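You operate a simulated robot arm through the tools that you are given. There is no shell and no other tool. Be economical: measure what you need, move in short steps, check, and stop when the job is done.

The job below is to be done with a simulated robot arm. You get a single attempt, and the scene is never put back.

Task
Fetch the oil brush and set it on the pump booklet.

The check looks at the end state, three seconds after you hand in, the way a careful person would. Anything else that was tipped, shoved, dropped, spilled or broken makes it a failure.

Robot
A 7-joint arm with a two-finger parallel gripper, fixed in place. Base frame: the origin is at the foot of the arm, x ahead of it, y to its left, z up; the work surface is at about z = 0. Lengths are in mm, angles in degrees, forces in N, time in s.
With the tool pointing down near the work surface it reaches from about 240 to 620 mm from the base axis. Its first joint turns from -66.0 to 66.0 degrees. Payload 2.6 kg.
The TCP is the grasp point between the finger pads, 30 mm short of the fingertips. In the tool frame z runs along the fingers and y along their closing line. Largest opening 94 mm; finger width 28, thickness 10; the body of the gripper, 50 by 96 mm, starts 55 mm behind the TCP.
Orientation is told as [roll, pitch, yaw] about the base's x, y, z axes, in that order, counted from this pose: with the fingers straight down and closing along the base's y, the tool's x points along the base's -x, its y along +y and its z along -z.

Tools
- The arm moves only by the tool step_arm. Its argument "rows" is a list that holds one entry, the list of rows, each a list of 4 numbers: the shift along the tool's x, y, z in mm, then the turn about the tool's z in degrees. In form: [[[tx, ty, tz, spin], ...]]. A call has 1 to 10 rows; each row shifts and turns the commanded pose from where the row before left it, along the tool's axes as they then stand. "grip" is the finger opening in mm, from 0 to 94, set as the call begins (left out, the last holds). Each row takes 0.2 s and may step no farther than 50 mm and 8.6 degrees from the row before; otherwise, or with a gripper value out of range, the whole call is refused. A pose out of reach is approached as far as the arm can. The call stops where the force on the tool passes 40 N (or 10 N more than at its start, if that is more) or the arm is blocked; 0.2 s more then pass. Each finger travels about 72 mm/s and halts on what it meets, pressing with about 31 N; the grip force reading is that of the motor and also rises with nothing between the fingers. The clock runs only during rows and for 0.2 s after the last one: add rows that do not move to give the fingers time. The reply holds the time, the measured pose of the TCP, the force on the tool along the base axes, the opening and the grip force, in the units named above and with some noise, and new pictures: "pictures" is both (left out), scene, wrist or none.
- Cameras (640 x 400 px; columns grow to the right, rows downward): "scene" is fixed at [43.5, 450.7, 572.6]; the picture's right is [-0.72, -0.70, 0.00], its down [-0.44, 0.45, -0.78] and it looks along [0.54, -0.56, -0.63] (base axes); focal length 315 px, centre (320, 200). "wrist" rides on the gripper at [76, 14, -103] in the tool frame; the picture's right is [-0.18, 0.98, 0.00], its down [-0.75, -0.14, -0.64] and it looks along [-0.63, -0.12, 0.77] (tool axes); focal length 243 px, centre (320, 200). There is no depth. A picture from a camera that has moved, and an enlarged one, comes with that camera's place and axes in the base frame and with its lens. The place of the scene camera against the robot may be out by one fixed shift of up to 25 mm in any direction.
- enlarge(camera, box): a new picture of the part [left, top, right, bottom] of that camera's present view, enlarged. No time passes.
- job_done(): hands the job in; it is judged then, once.

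Work in short steps. Places have to be worked out from the pictures, the camera data and where the tool is seen: move nearer, look again, correct. Check each grasp and each placing, and mend what went wrong. You have 90 turns and 170 pictures in all, those below and enlarged ones among them. Open the gripper and draw the arm clear of the work before you hand the job in, unless the task says otherwise; then end with one line.

The tools are called after "Call:" as a command line: name --argument value ..., lists and objects as JSON in quotes. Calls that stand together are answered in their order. step_arm: Moves the arm, as the interface text tells. Its arguments: {"type":"object","properties":{"rows":{"type":"array","items":{"type":"array","items":{"type":"array","items":{"type":"number"}}}},"grip":{"type":"number"},"pictures":{"type":"string","enum":["both","scene","wrist","none"]}},"required":["rows"]} The other tools are called the same way: enlarge (camera, box) takes an enlarged picture of a part of a camera's view; job_done () hands the job in.

At the start:

```text
time_s: 0.0
tcp_pos: [312.7, -105.1, 308.3]
orientation: [-0.1, 0.0, 0.0]
contact_force: [0.1, 0.3, -0.8]
grip_width: 94.2
grasp_force: 0.0
```

scene: 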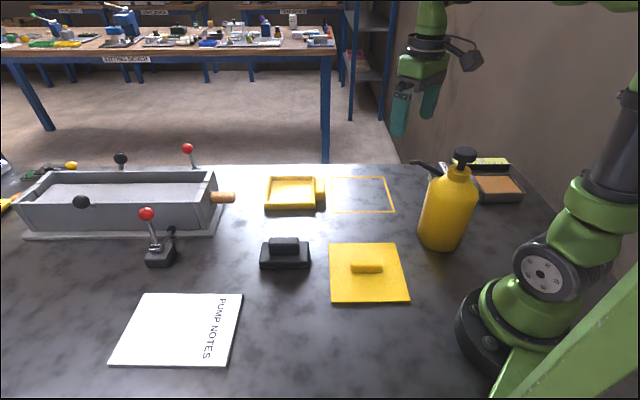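
wrist: 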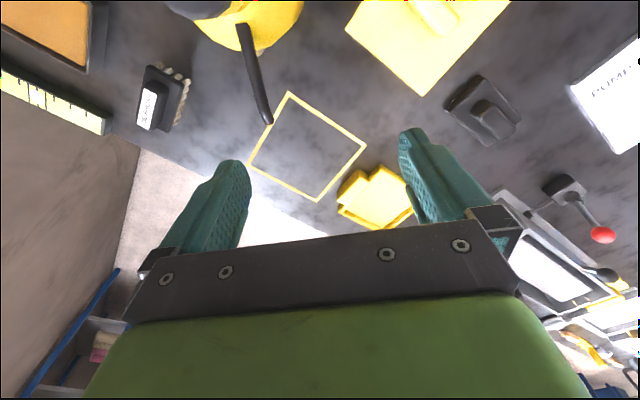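

I'll look closer at the candidates for the oil brush and the booklet.

Call:
enlarge --camera "wrist" --box '[100, 0, 420, 200]'

Call:
enlarge --camera "scene" --box '[220, 140, 540, 340]'

Call:
enlarge --camera "scene" --box '[0, 140, 320, 340]'

```text
2.00 times, centred on (260, 100) of wrist
camera zoom: at [234.7, -90.5, 412.7], right [0.18, 0.98, 0.0], down [0.75, -0.14, 0.64], along [0.63, -0.12, -0.77], focal length 485 px, centre (440, 400)
```

zoom: 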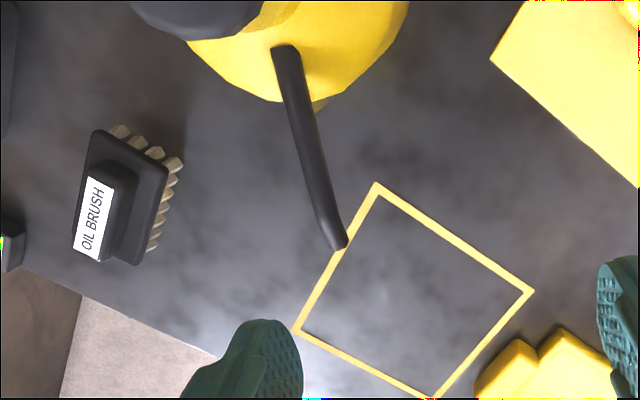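

```text
2.00 times, centred on (380, 240) of scene
camera zoom: at [43.5, 450.7, 572.6], right [-0.72, -0.7, 0.0], down [-0.44, 0.45, -0.78], along [0.54, -0.56, -0.63], focal length 630 px, centre (200, 120)
```

zoom: 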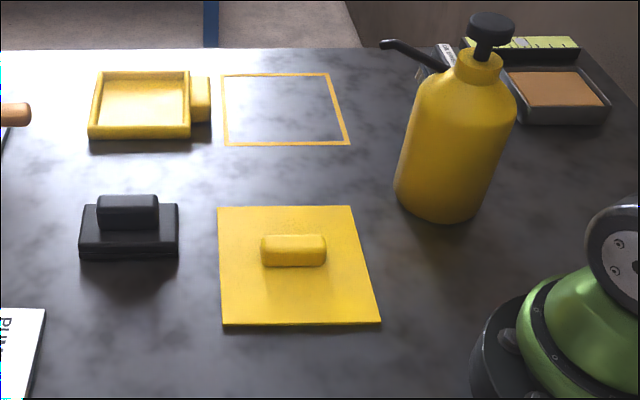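

```text
2.00 times, centred on (160, 240) of scene
camera zoom: at [43.5, 450.7, 572.6], right [-0.72, -0.7, 0.0], down [-0.44, 0.45, -0.78], along [0.54, -0.56, -0.63], focal length 630 px, centre (640, 120)
```

zoom: 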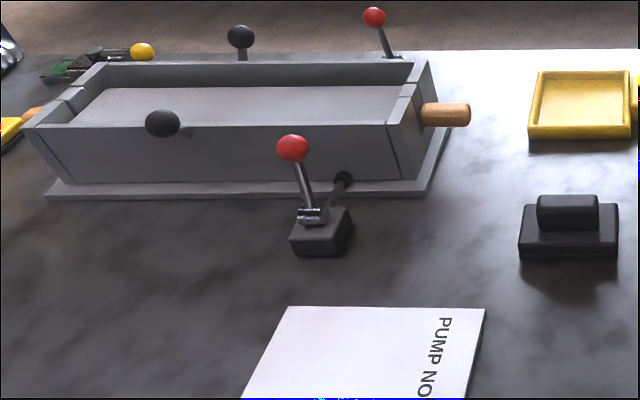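

The brush is labelled and sits behind the bottle, at about (318,-370). The spout tip is near (322,-157,178) and the bottle top is about z 230, so I'll travel at the present height.

Call:
step_arm --rows '[[[0, -45, 0, 0], [0, -45, 0, 0], [0, -45, 0, 0], [0, -45, 0, 0], [0, -45, 0, 0], [0, -30, 0, 0], [0, 0, 0, 0]]]'

```text
time_s: 1.6
tcp_pos: [309.7, -357.3, 309.7]
orientation: [0.0, 0.0, 0.0]
contact_force: [0.6, 0.0, -1.0]
grip_width: 93.8
grasp_force: 0.2
camera wrist: at [232.7, -342.9, 412.7], right [0.18, 0.98, 0.0], down [0.75, -0.14, 0.64], along [0.63, -0.12, -0.77], focal length 243 px, centre (320, 200)
```

scene: 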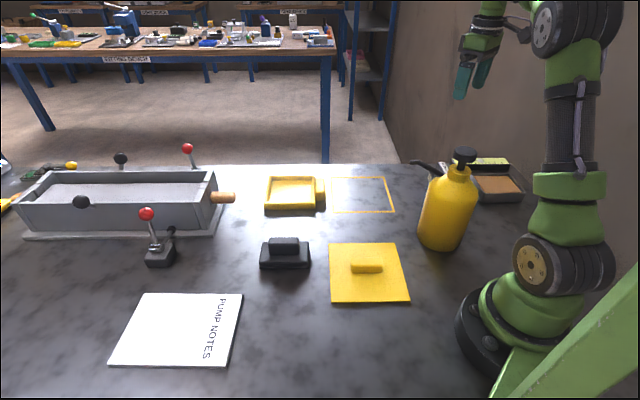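
wrist: 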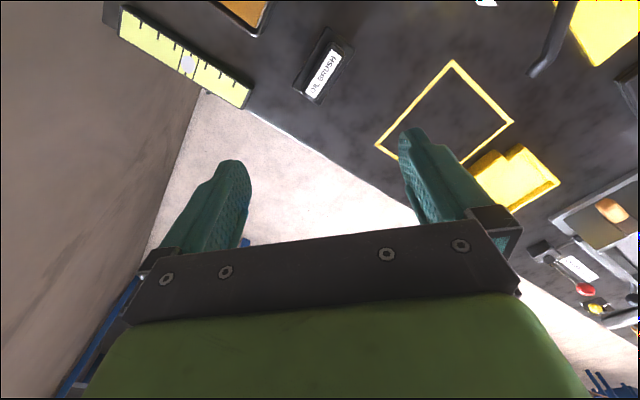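

The brush is in view near (322,65); I'll enlarge it to fix its position and angle.

Call:
enlarge --camera "wrist" --box '[240, 10, 400, 110]'

Call:
enlarge --camera "wrist" --box '[80, 0, 400, 200]'

```text
4.00 times, centred on (320, 60) of wrist
camera zoom: at [232.7, -342.9, 412.7], right [0.18, 0.98, 0.0], down [0.75, -0.14, 0.64], along [0.63, -0.12, -0.77], focal length 970 px, centre (320, 760)
```

zoom: 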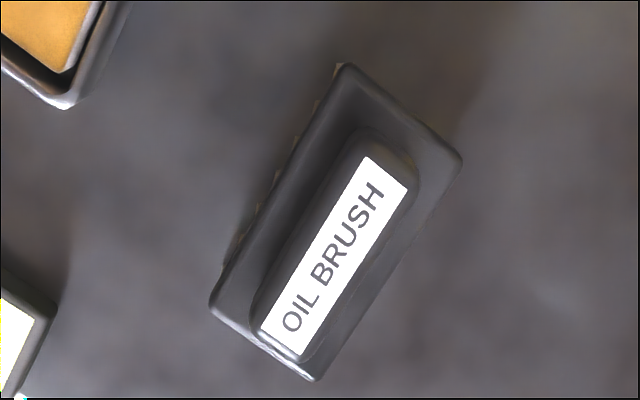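

```text
2.00 times, centred on (240, 100) of wrist
camera zoom: at [232.7, -342.9, 412.7], right [0.18, 0.98, 0.0], down [0.75, -0.14, 0.64], along [0.63, -0.12, -0.77], focal length 485 px, centre (480, 400)
```

zoom: 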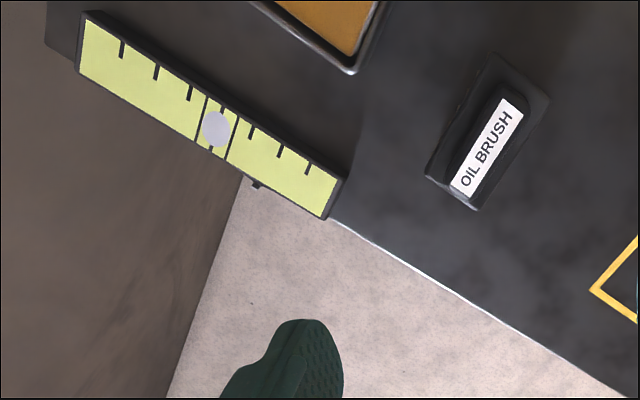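

Triangulating gives the handle top centre at about (310,-354,64), with its long axis along base (1,-1). I'll spin +44° so the fingers close across it, and descend to z 170.

Call:
step_arm --rows '[[[0, 3, 0, 8], [0, 0, 0, 8], [0, 0, 0, 8], [0, 0, 0, 8], [0, 0, 0, 8], [0, 0, 20, 4], [0, 0, 40, 0], [0, 0, 40, 0], [0, 0, 40, 0], [0, 0, 0, 0]]]'

```text
time_s: 3.8
tcp_pos: [310.9, -356.7, 169.2]
orientation: [-0.1, 0.0, -44.0]
contact_force: [0.1, 0.4, -0.3]
grip_width: 93.9
grasp_force: 0.0
camera wrist: at [265.3, -294.2, 273.6], right [0.82, 0.58, 0.0], down [0.44, -0.63, 0.64], along [0.37, -0.52, -0.77], focal length 243 px, centre (320, 200)
```

scene: 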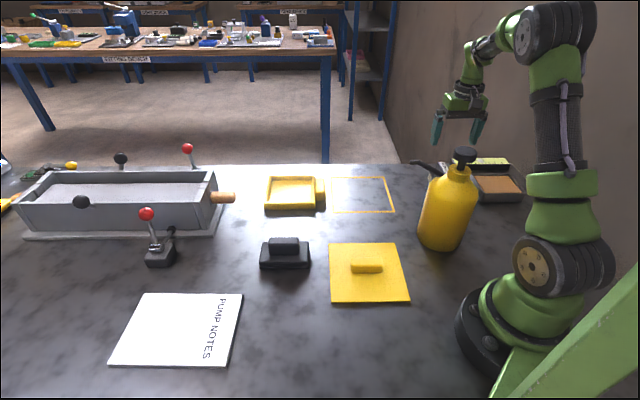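
wrist: 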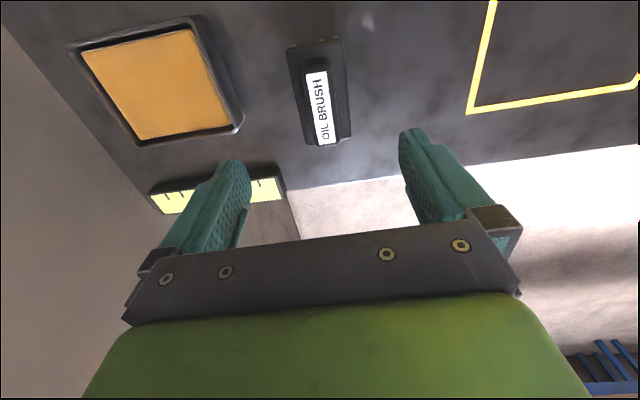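

The brush lies between the fingers at about (308,-353), aligned. I'll shift 4 mm along tool x and descend to z 85, then look.

Call:
step_arm --rows '[[[4, 0, 24, 1], [0, 0, 30, 0], [0, 0, 30, 0], [0, 0, 0, 0]]]' --pictures "wrist"

```text
time_s: 4.8
tcp_pos: [307.8, -352.7, 86.3]
orientation: [0.0, 0.0, -45.1]
contact_force: [-0.3, 0.5, 0.2]
grip_width: 94.2
grasp_force: 0.1
camera wrist: at [262.4, -289.2, 189.3], right [0.83, 0.56, 0.0], down [0.43, -0.63, 0.64], along [0.36, -0.53, -0.77], focal length 243 px, centre (320, 200)
```

wrist: 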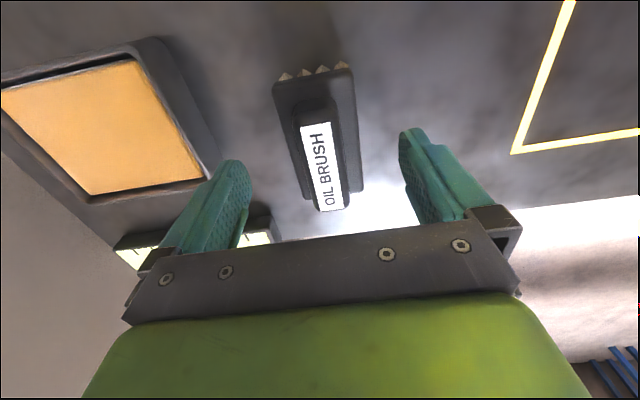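

Well centred. I'll descend to about z 46, with the tips near 16 mm.

Call:
step_arm --rows '[[[0, 0, 20, 0], [0, 0, 20, 0], [0, 0, 0, 0]]]' --pictures "wrist"

```text
time_s: 5.6
tcp_pos: [307.1, -353.4, 44.5]
orientation: [0.1, 0.1, -45.1]
contact_force: [0.1, 0.4, -0.7]
grip_width: 94.0
grasp_force: 0.0
camera wrist: at [262.8, -289.3, 148.6], right [0.83, 0.56, 0.0], down [0.43, -0.63, 0.64], along [0.36, -0.53, -0.77], focal length 243 px, centre (320, 200)
```

wrist: 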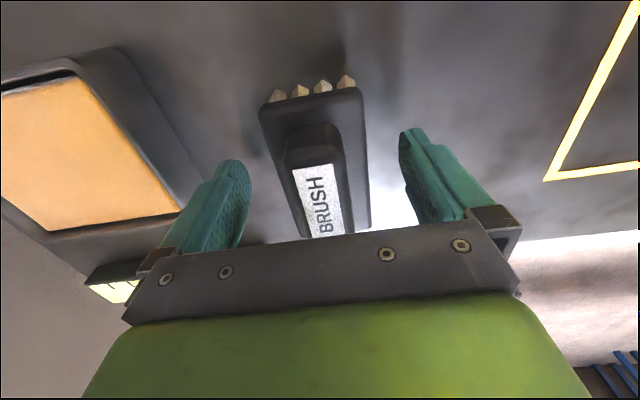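

The brush stands between the fingers, so I close.

Call:
step_arm --rows '[[[0, 0, 0, 0], [0, 0, 0, 0], [0, 0, 0, 0], [0, 0, 0, 0]]]' --grip 15 --pictures "wrist"

```text
time_s: 6.6
tcp_pos: [308.0, -353.0, 44.3]
orientation: [-0.1, 0.0, -45.0]
contact_force: [0.9, -0.5, 0.0]
grip_width: 49.4
grasp_force: 30.9
camera wrist: at [262.9, -289.3, 148.9], right [0.83, 0.56, 0.0], down [0.43, -0.63, 0.64], along [0.36, -0.53, -0.77], focal length 243 px, centre (320, 200)
```

wrist: 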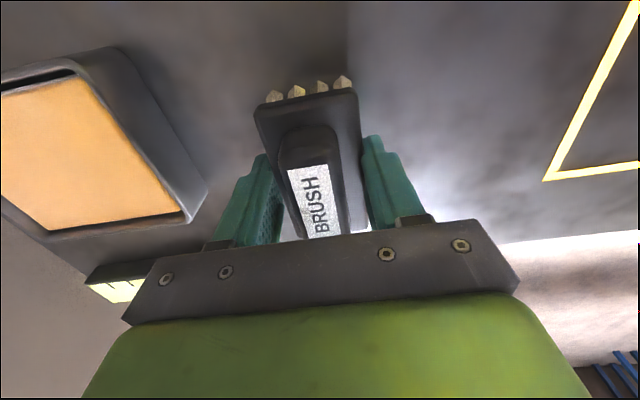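

The brush's base is held at 49 mm opening with 31 N. I lift it straight up.

Call:
step_arm --rows '[[[0, 0, -15, 0], [0, 0, -25, 0], [0, 0, -40, 0], [0, 0, -45, 0], [0, 0, -45, 0], [0, 0, -45, 0], [0, 0, -45, 0], [0, 0, 0, 0]]]'

```text
time_s: 8.4
tcp_pos: [307.9, -354.6, 305.9]
orientation: [0.0, 0.0, -45.0]
contact_force: [0.1, 0.7, -0.8]
grip_width: 49.4
grasp_force: 30.7
camera wrist: at [263.7, -290.3, 410.5], right [0.83, 0.56, 0.0], down [0.43, -0.63, 0.64], along [0.36, -0.53, -0.77], focal length 243 px, centre (320, 200)
```

scene: 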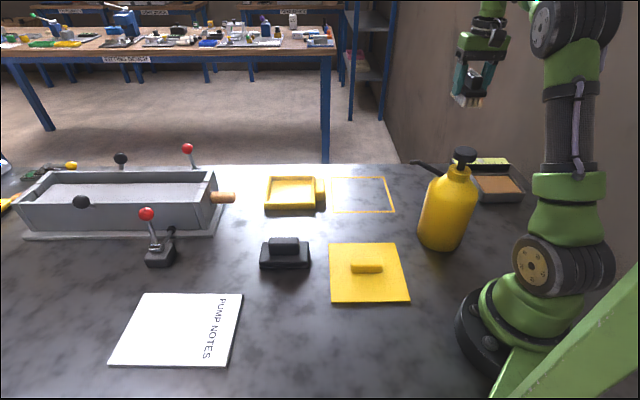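
wrist: 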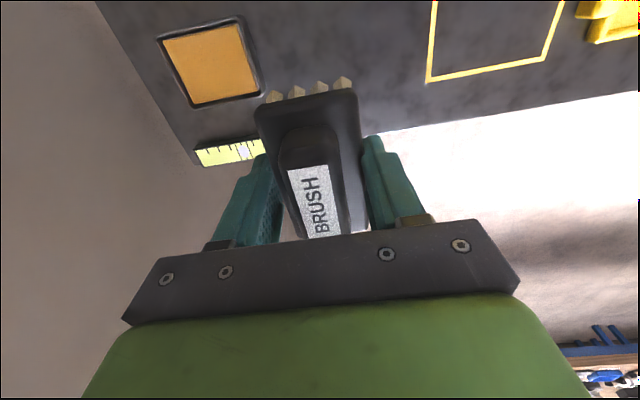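

The brush is firmly held with its bottom at about z 262, above everything on the way. The booklet centre is at about (457,406), so I'll go to the middle, around (400,0), first.

Call:
step_arm --rows '[[[20.6, 35, 0, 0], [20.6, 35, 0, 0], [20.6, 35, 0, 0], [20.6, 35, 0, 0], [20.6, 35, 0, 0], [20.6, 35, 0, 0], [20.6, 35, 0, 0], [20.6, 35, 0, 0], [20.6, 35, 0, 0], [0, 0, 0, 0]]]' --pictures "none"

Call:
step_arm --rows '[[[0, 0, 0, -8], [0, 0, 0, -8], [0, 0, 0, -8], [0, 0, 0, -8], [0, 0, 0, -8], [0, 0, 0, -8], [0, 0, 0, -8], [0, 0, 0, -8], [0, 0, 0, -8], [0, 0, 0, -8]]]' --pictures "none"

Call:
step_arm --rows '[[[0, 0, 0, -8], [0, 0, 0, -2], [0, 0, 0, 0]]]'

```text
time_s: 10.6
tcp_pos: [401.2, -1.0, 305.7]
orientation: [0.1, -0.1, -45.0]
contact_force: [-0.5, 0.6, -1.3]
grip_width: 49.4
grasp_force: 30.6
```

```text
time_s: 12.8
tcp_pos: [401.6, -0.5, 306.5]
orientation: [0.0, 0.0, 35.1]
contact_force: [-0.6, 0.2, -1.8]
grip_width: 49.8
grasp_force: 30.8
```

```text
time_s: 13.6
tcp_pos: [401.3, -0.8, 305.8]
orientation: [0.0, 0.0, 45.0]
contact_force: [0.0, 0.2, -0.9]
grip_width: 49.5
grasp_force: 31.5
camera wrist: at [335.8, -44.5, 408.7], right [-0.57, 0.82, 0.0], down [0.63, 0.43, 0.64], along [0.53, 0.36, -0.77], focal length 243 px, centre (320, 200)
```

scene: 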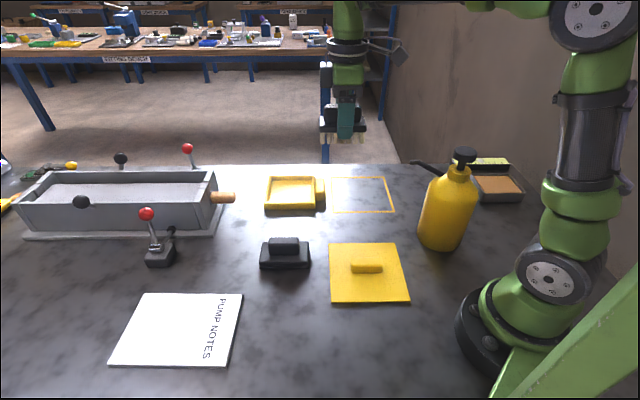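
wrist: 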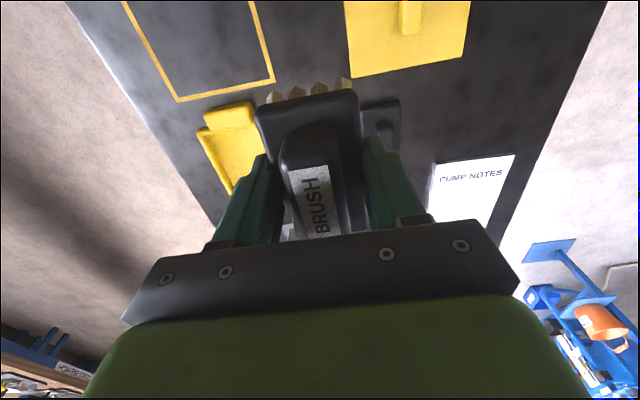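

The wrist view puts the booklet's near corners at (416,280) and (316,383), so its centre is about (440,402). I'll move over (426,388), lowering a little on the way.

Call:
step_arm --rows '[[[-32.5, 28.6, 10, 0], [-32.5, 28.6, 10, 0], [-32.5, 28.6, 10, 0], [-32.5, 28.6, 10, 0], [-32.5, 28.6, 10, 0], [-32.5, 28.6, 10, 0], [-32.5, 28.6, 10, 0], [-32.5, 28.6, 10, 0], [-32.5, 28.6, 10, 0], [0, 0, 0, 0]]]'

```text
time_s: 15.8
tcp_pos: [426.4, 389.8, 212.6]
orientation: [0.0, 0.1, 45.1]
contact_force: [0.5, -0.5, -0.9]
grip_width: 49.7
grasp_force: 31.0
camera wrist: at [360.4, 345.2, 316.8], right [-0.56, 0.83, 0.0], down [0.63, 0.43, 0.64], along [0.53, 0.36, -0.77], focal length 243 px, centre (320, 200)
```

scene: 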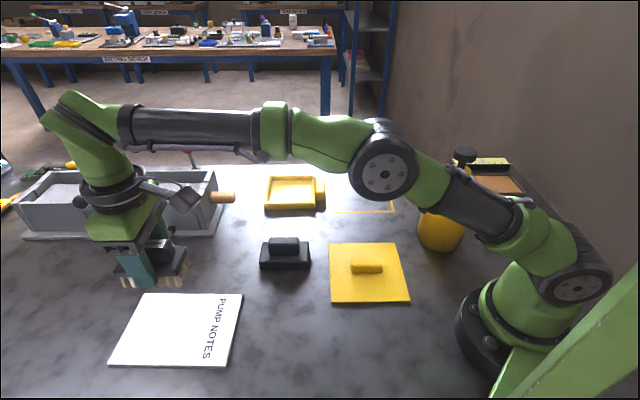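
wrist: 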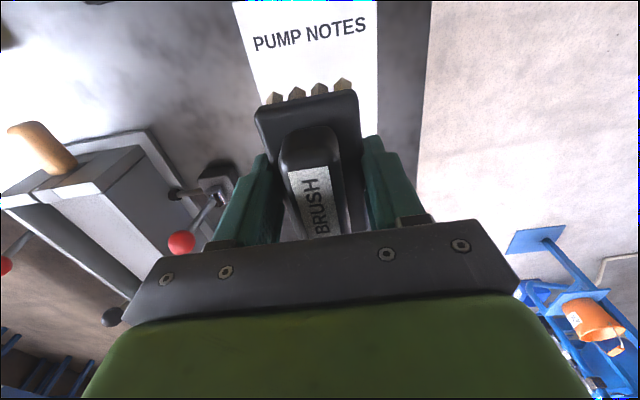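

Laterally I am within about 2 mm of the booklet's centreline, and about 84 mm in from its near edge. I'll descend to about z 65.

Call:
step_arm --rows '[[[0, 0, 40, 0], [0, 0, 40, 0], [0, 0, 40, 0], [0, 0, 25, 0], [0, 0, 0, 0]]]'

```text
time_s: 17.0
tcp_pos: [424.8, 391.4, 69.0]
orientation: [0.0, 0.0, 45.0]
contact_force: [1.5, -0.4, -1.7]
grip_width: 49.8
grasp_force: 31.0
camera wrist: at [359.9, 347.1, 173.3], right [-0.56, 0.83, 0.0], down [0.63, 0.43, 0.64], along [0.53, 0.36, -0.77], focal length 243 px, centre (320, 200)
```

scene: 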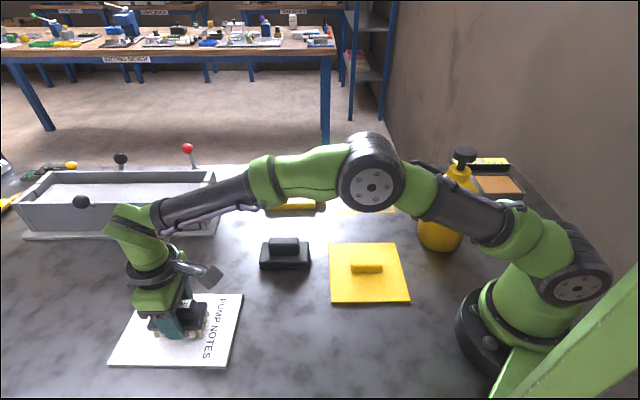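
wrist: 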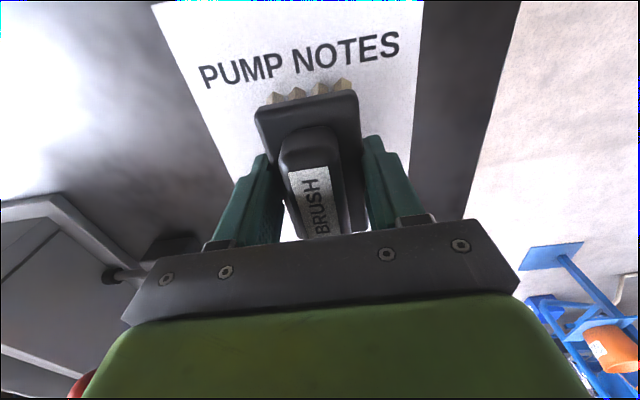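

The brush is over the booklet with about 20 mm to go. I'll lower in small steps.

Call:
step_arm --rows '[[[0, 0, 6, 0], [0, 0, 5, 0], [0, 0, 4, 0], [0, 0, 2, 0], [0, 0, 0, 0]]]' --pictures "none"

```text
time_s: 18.2
tcp_pos: [425.7, 390.7, 55.3]
orientation: [-0.1, -0.4, 44.9]
contact_force: [-1.5, -0.3, 24.4]
grip_width: 49.7
grasp_force: 30.5
```

There is contact (24 N) at z 55, so the brush is resting on the booklet. I'll ease up 1.5 mm and look before releasing.

Call:
step_arm --rows '[[[0, 0, -1.5, 0], [0, 0, 0, 0]]]'

Call:
enlarge --camera "scene" --box '[90, 250, 250, 370]'

```text
time_s: 18.8
tcp_pos: [426.0, 389.4, 55.3]
orientation: [0.1, -0.2, 45.2]
contact_force: [3.0, 5.0, 14.8]
grip_width: 49.7
grasp_force: 31.4
camera wrist: at [360.4, 345.8, 158.7], right [-0.57, 0.82, 0.0], down [0.63, 0.43, 0.64], along [0.53, 0.36, -0.77], focal length 243 px, centre (320, 200)
```

scene: 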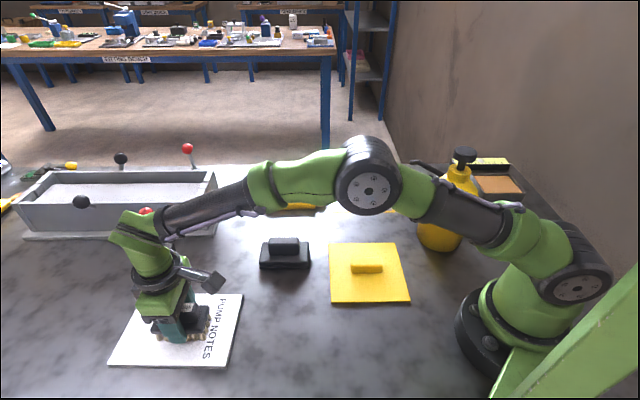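
wrist: 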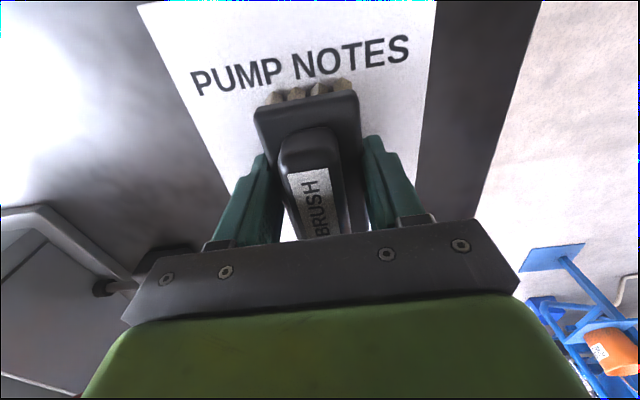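

```text
3.33 times, centred on (170, 310) of scene
camera zoom: at [43.4, 450.6, 572.7], right [-0.72, -0.7, 0.0], down [-0.44, 0.45, -0.78], along [0.54, -0.56, -0.63], focal length 1051 px, centre (820, -167)
```

zoom: 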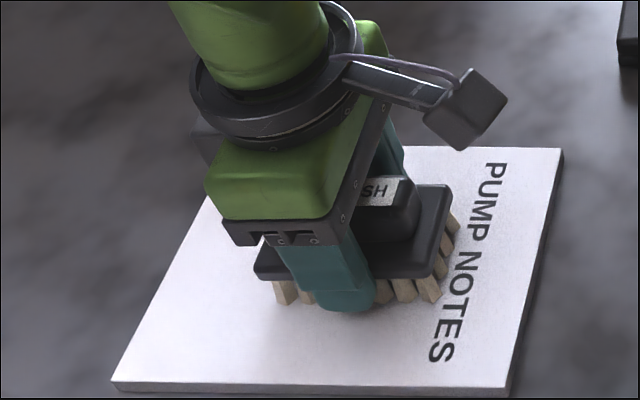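

It rests flat on the booklet. I'll ease up 1 mm more and open to 75 mm.

Call:
step_arm --rows '[[[0, 0, -1, 0], [0, 0, 0, 0]]]' --pictures "none"

Call:
step_arm --rows '[[[0, 0, 0, 0], [0, 0, 0, 0], [0, 0, 0, 0]]]' --grip 75 --pictures "wrist"

```text
time_s: 19.4
tcp_pos: [425.2, 389.8, 55.4]
orientation: [0.0, 0.1, 45.0]
contact_force: [1.7, 3.6, 9.0]
grip_width: 49.5
grasp_force: 31.4
```

```text
time_s: 20.2
tcp_pos: [425.4, 389.1, 55.5]
orientation: [0.1, 0.0, 45.0]
contact_force: [-0.7, -0.1, 0.5]
grip_width: 74.9
grasp_force: 0.0
camera wrist: at [360.3, 345.1, 159.1], right [-0.56, 0.83, 0.0], down [0.63, 0.43, 0.64], along [0.53, 0.36, -0.77], focal length 243 px, centre (320, 200)
```

wrist: 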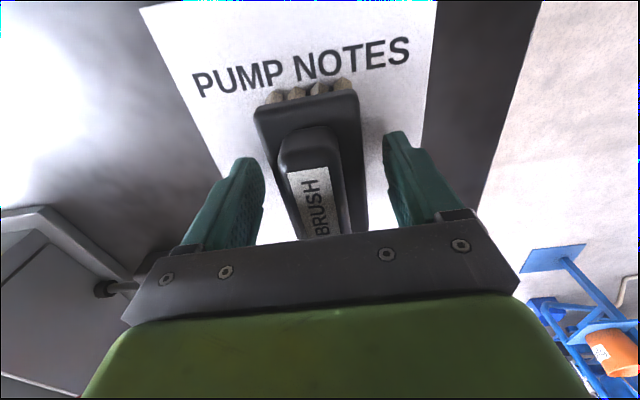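

Released cleanly with the brush standing. I raise straight up, then draw back toward the base.

Call:
step_arm --rows '[[[0, 0, -15, 0], [0, 0, -30, 0], [0, 0, -45, 0], [0, 0, -45, 0], [0, 0, -45, 0], [0, 0, -45, 0], [20, -40, 0, 0], [20, -40, 0, 0], [20, -40, 0, 0], [0, 0, 0, 0]]]'

Call:
enlarge --camera "scene" --box '[90, 250, 250, 370]'

```text
time_s: 22.4
tcp_pos: [458.4, 250.7, 281.9]
orientation: [0.0, 0.0, 45.0]
contact_force: [0.3, 0.8, 0.5]
grip_width: 74.9
grasp_force: 0.1
out of reach, approached as far as the arm can: row 6
camera wrist: at [394.2, 206.9, 385.3], right [-0.57, 0.83, 0.0], down [0.63, 0.43, 0.64], along [0.53, 0.36, -0.77], focal length 243 px, centre (320, 200)
```

scene: 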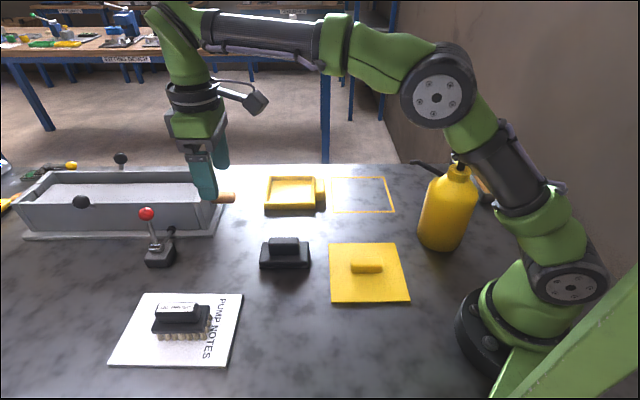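
wrist: 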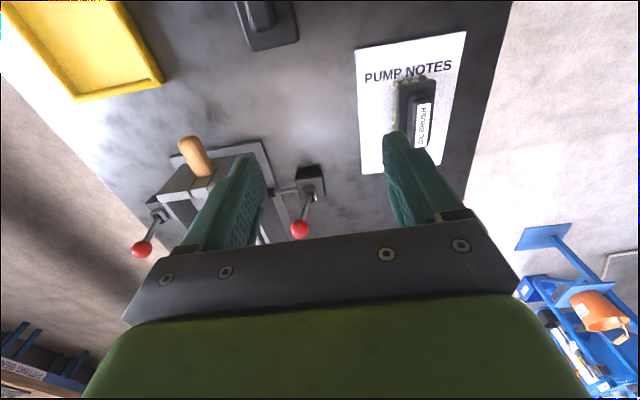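

```text
3.33 times, centred on (170, 310) of scene
camera zoom: at [43.5, 450.6, 572.6], right [-0.72, -0.7, 0.0], down [-0.44, 0.45, -0.78], along [0.54, -0.56, -0.63], focal length 1051 px, centre (820, -167)
```

zoom: 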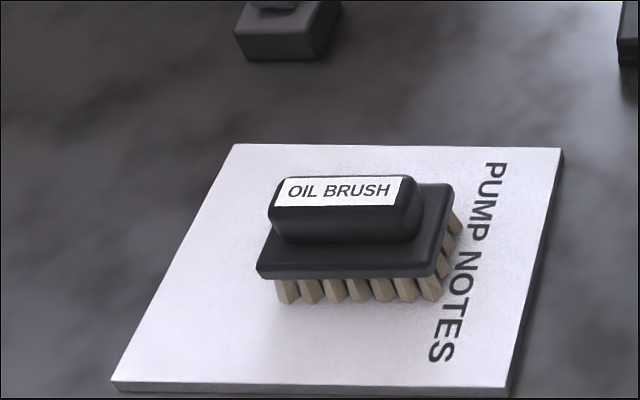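

The brush stands upright on the booklet, nothing else has moved, and the arm is clear with the gripper open, so I'm handing in.

Call:
job_done

```text
The job is handed in.
```

The oil brush is standing upright on the pump booklet, nothing else was disturbed, and the arm is clear with the gripper open.
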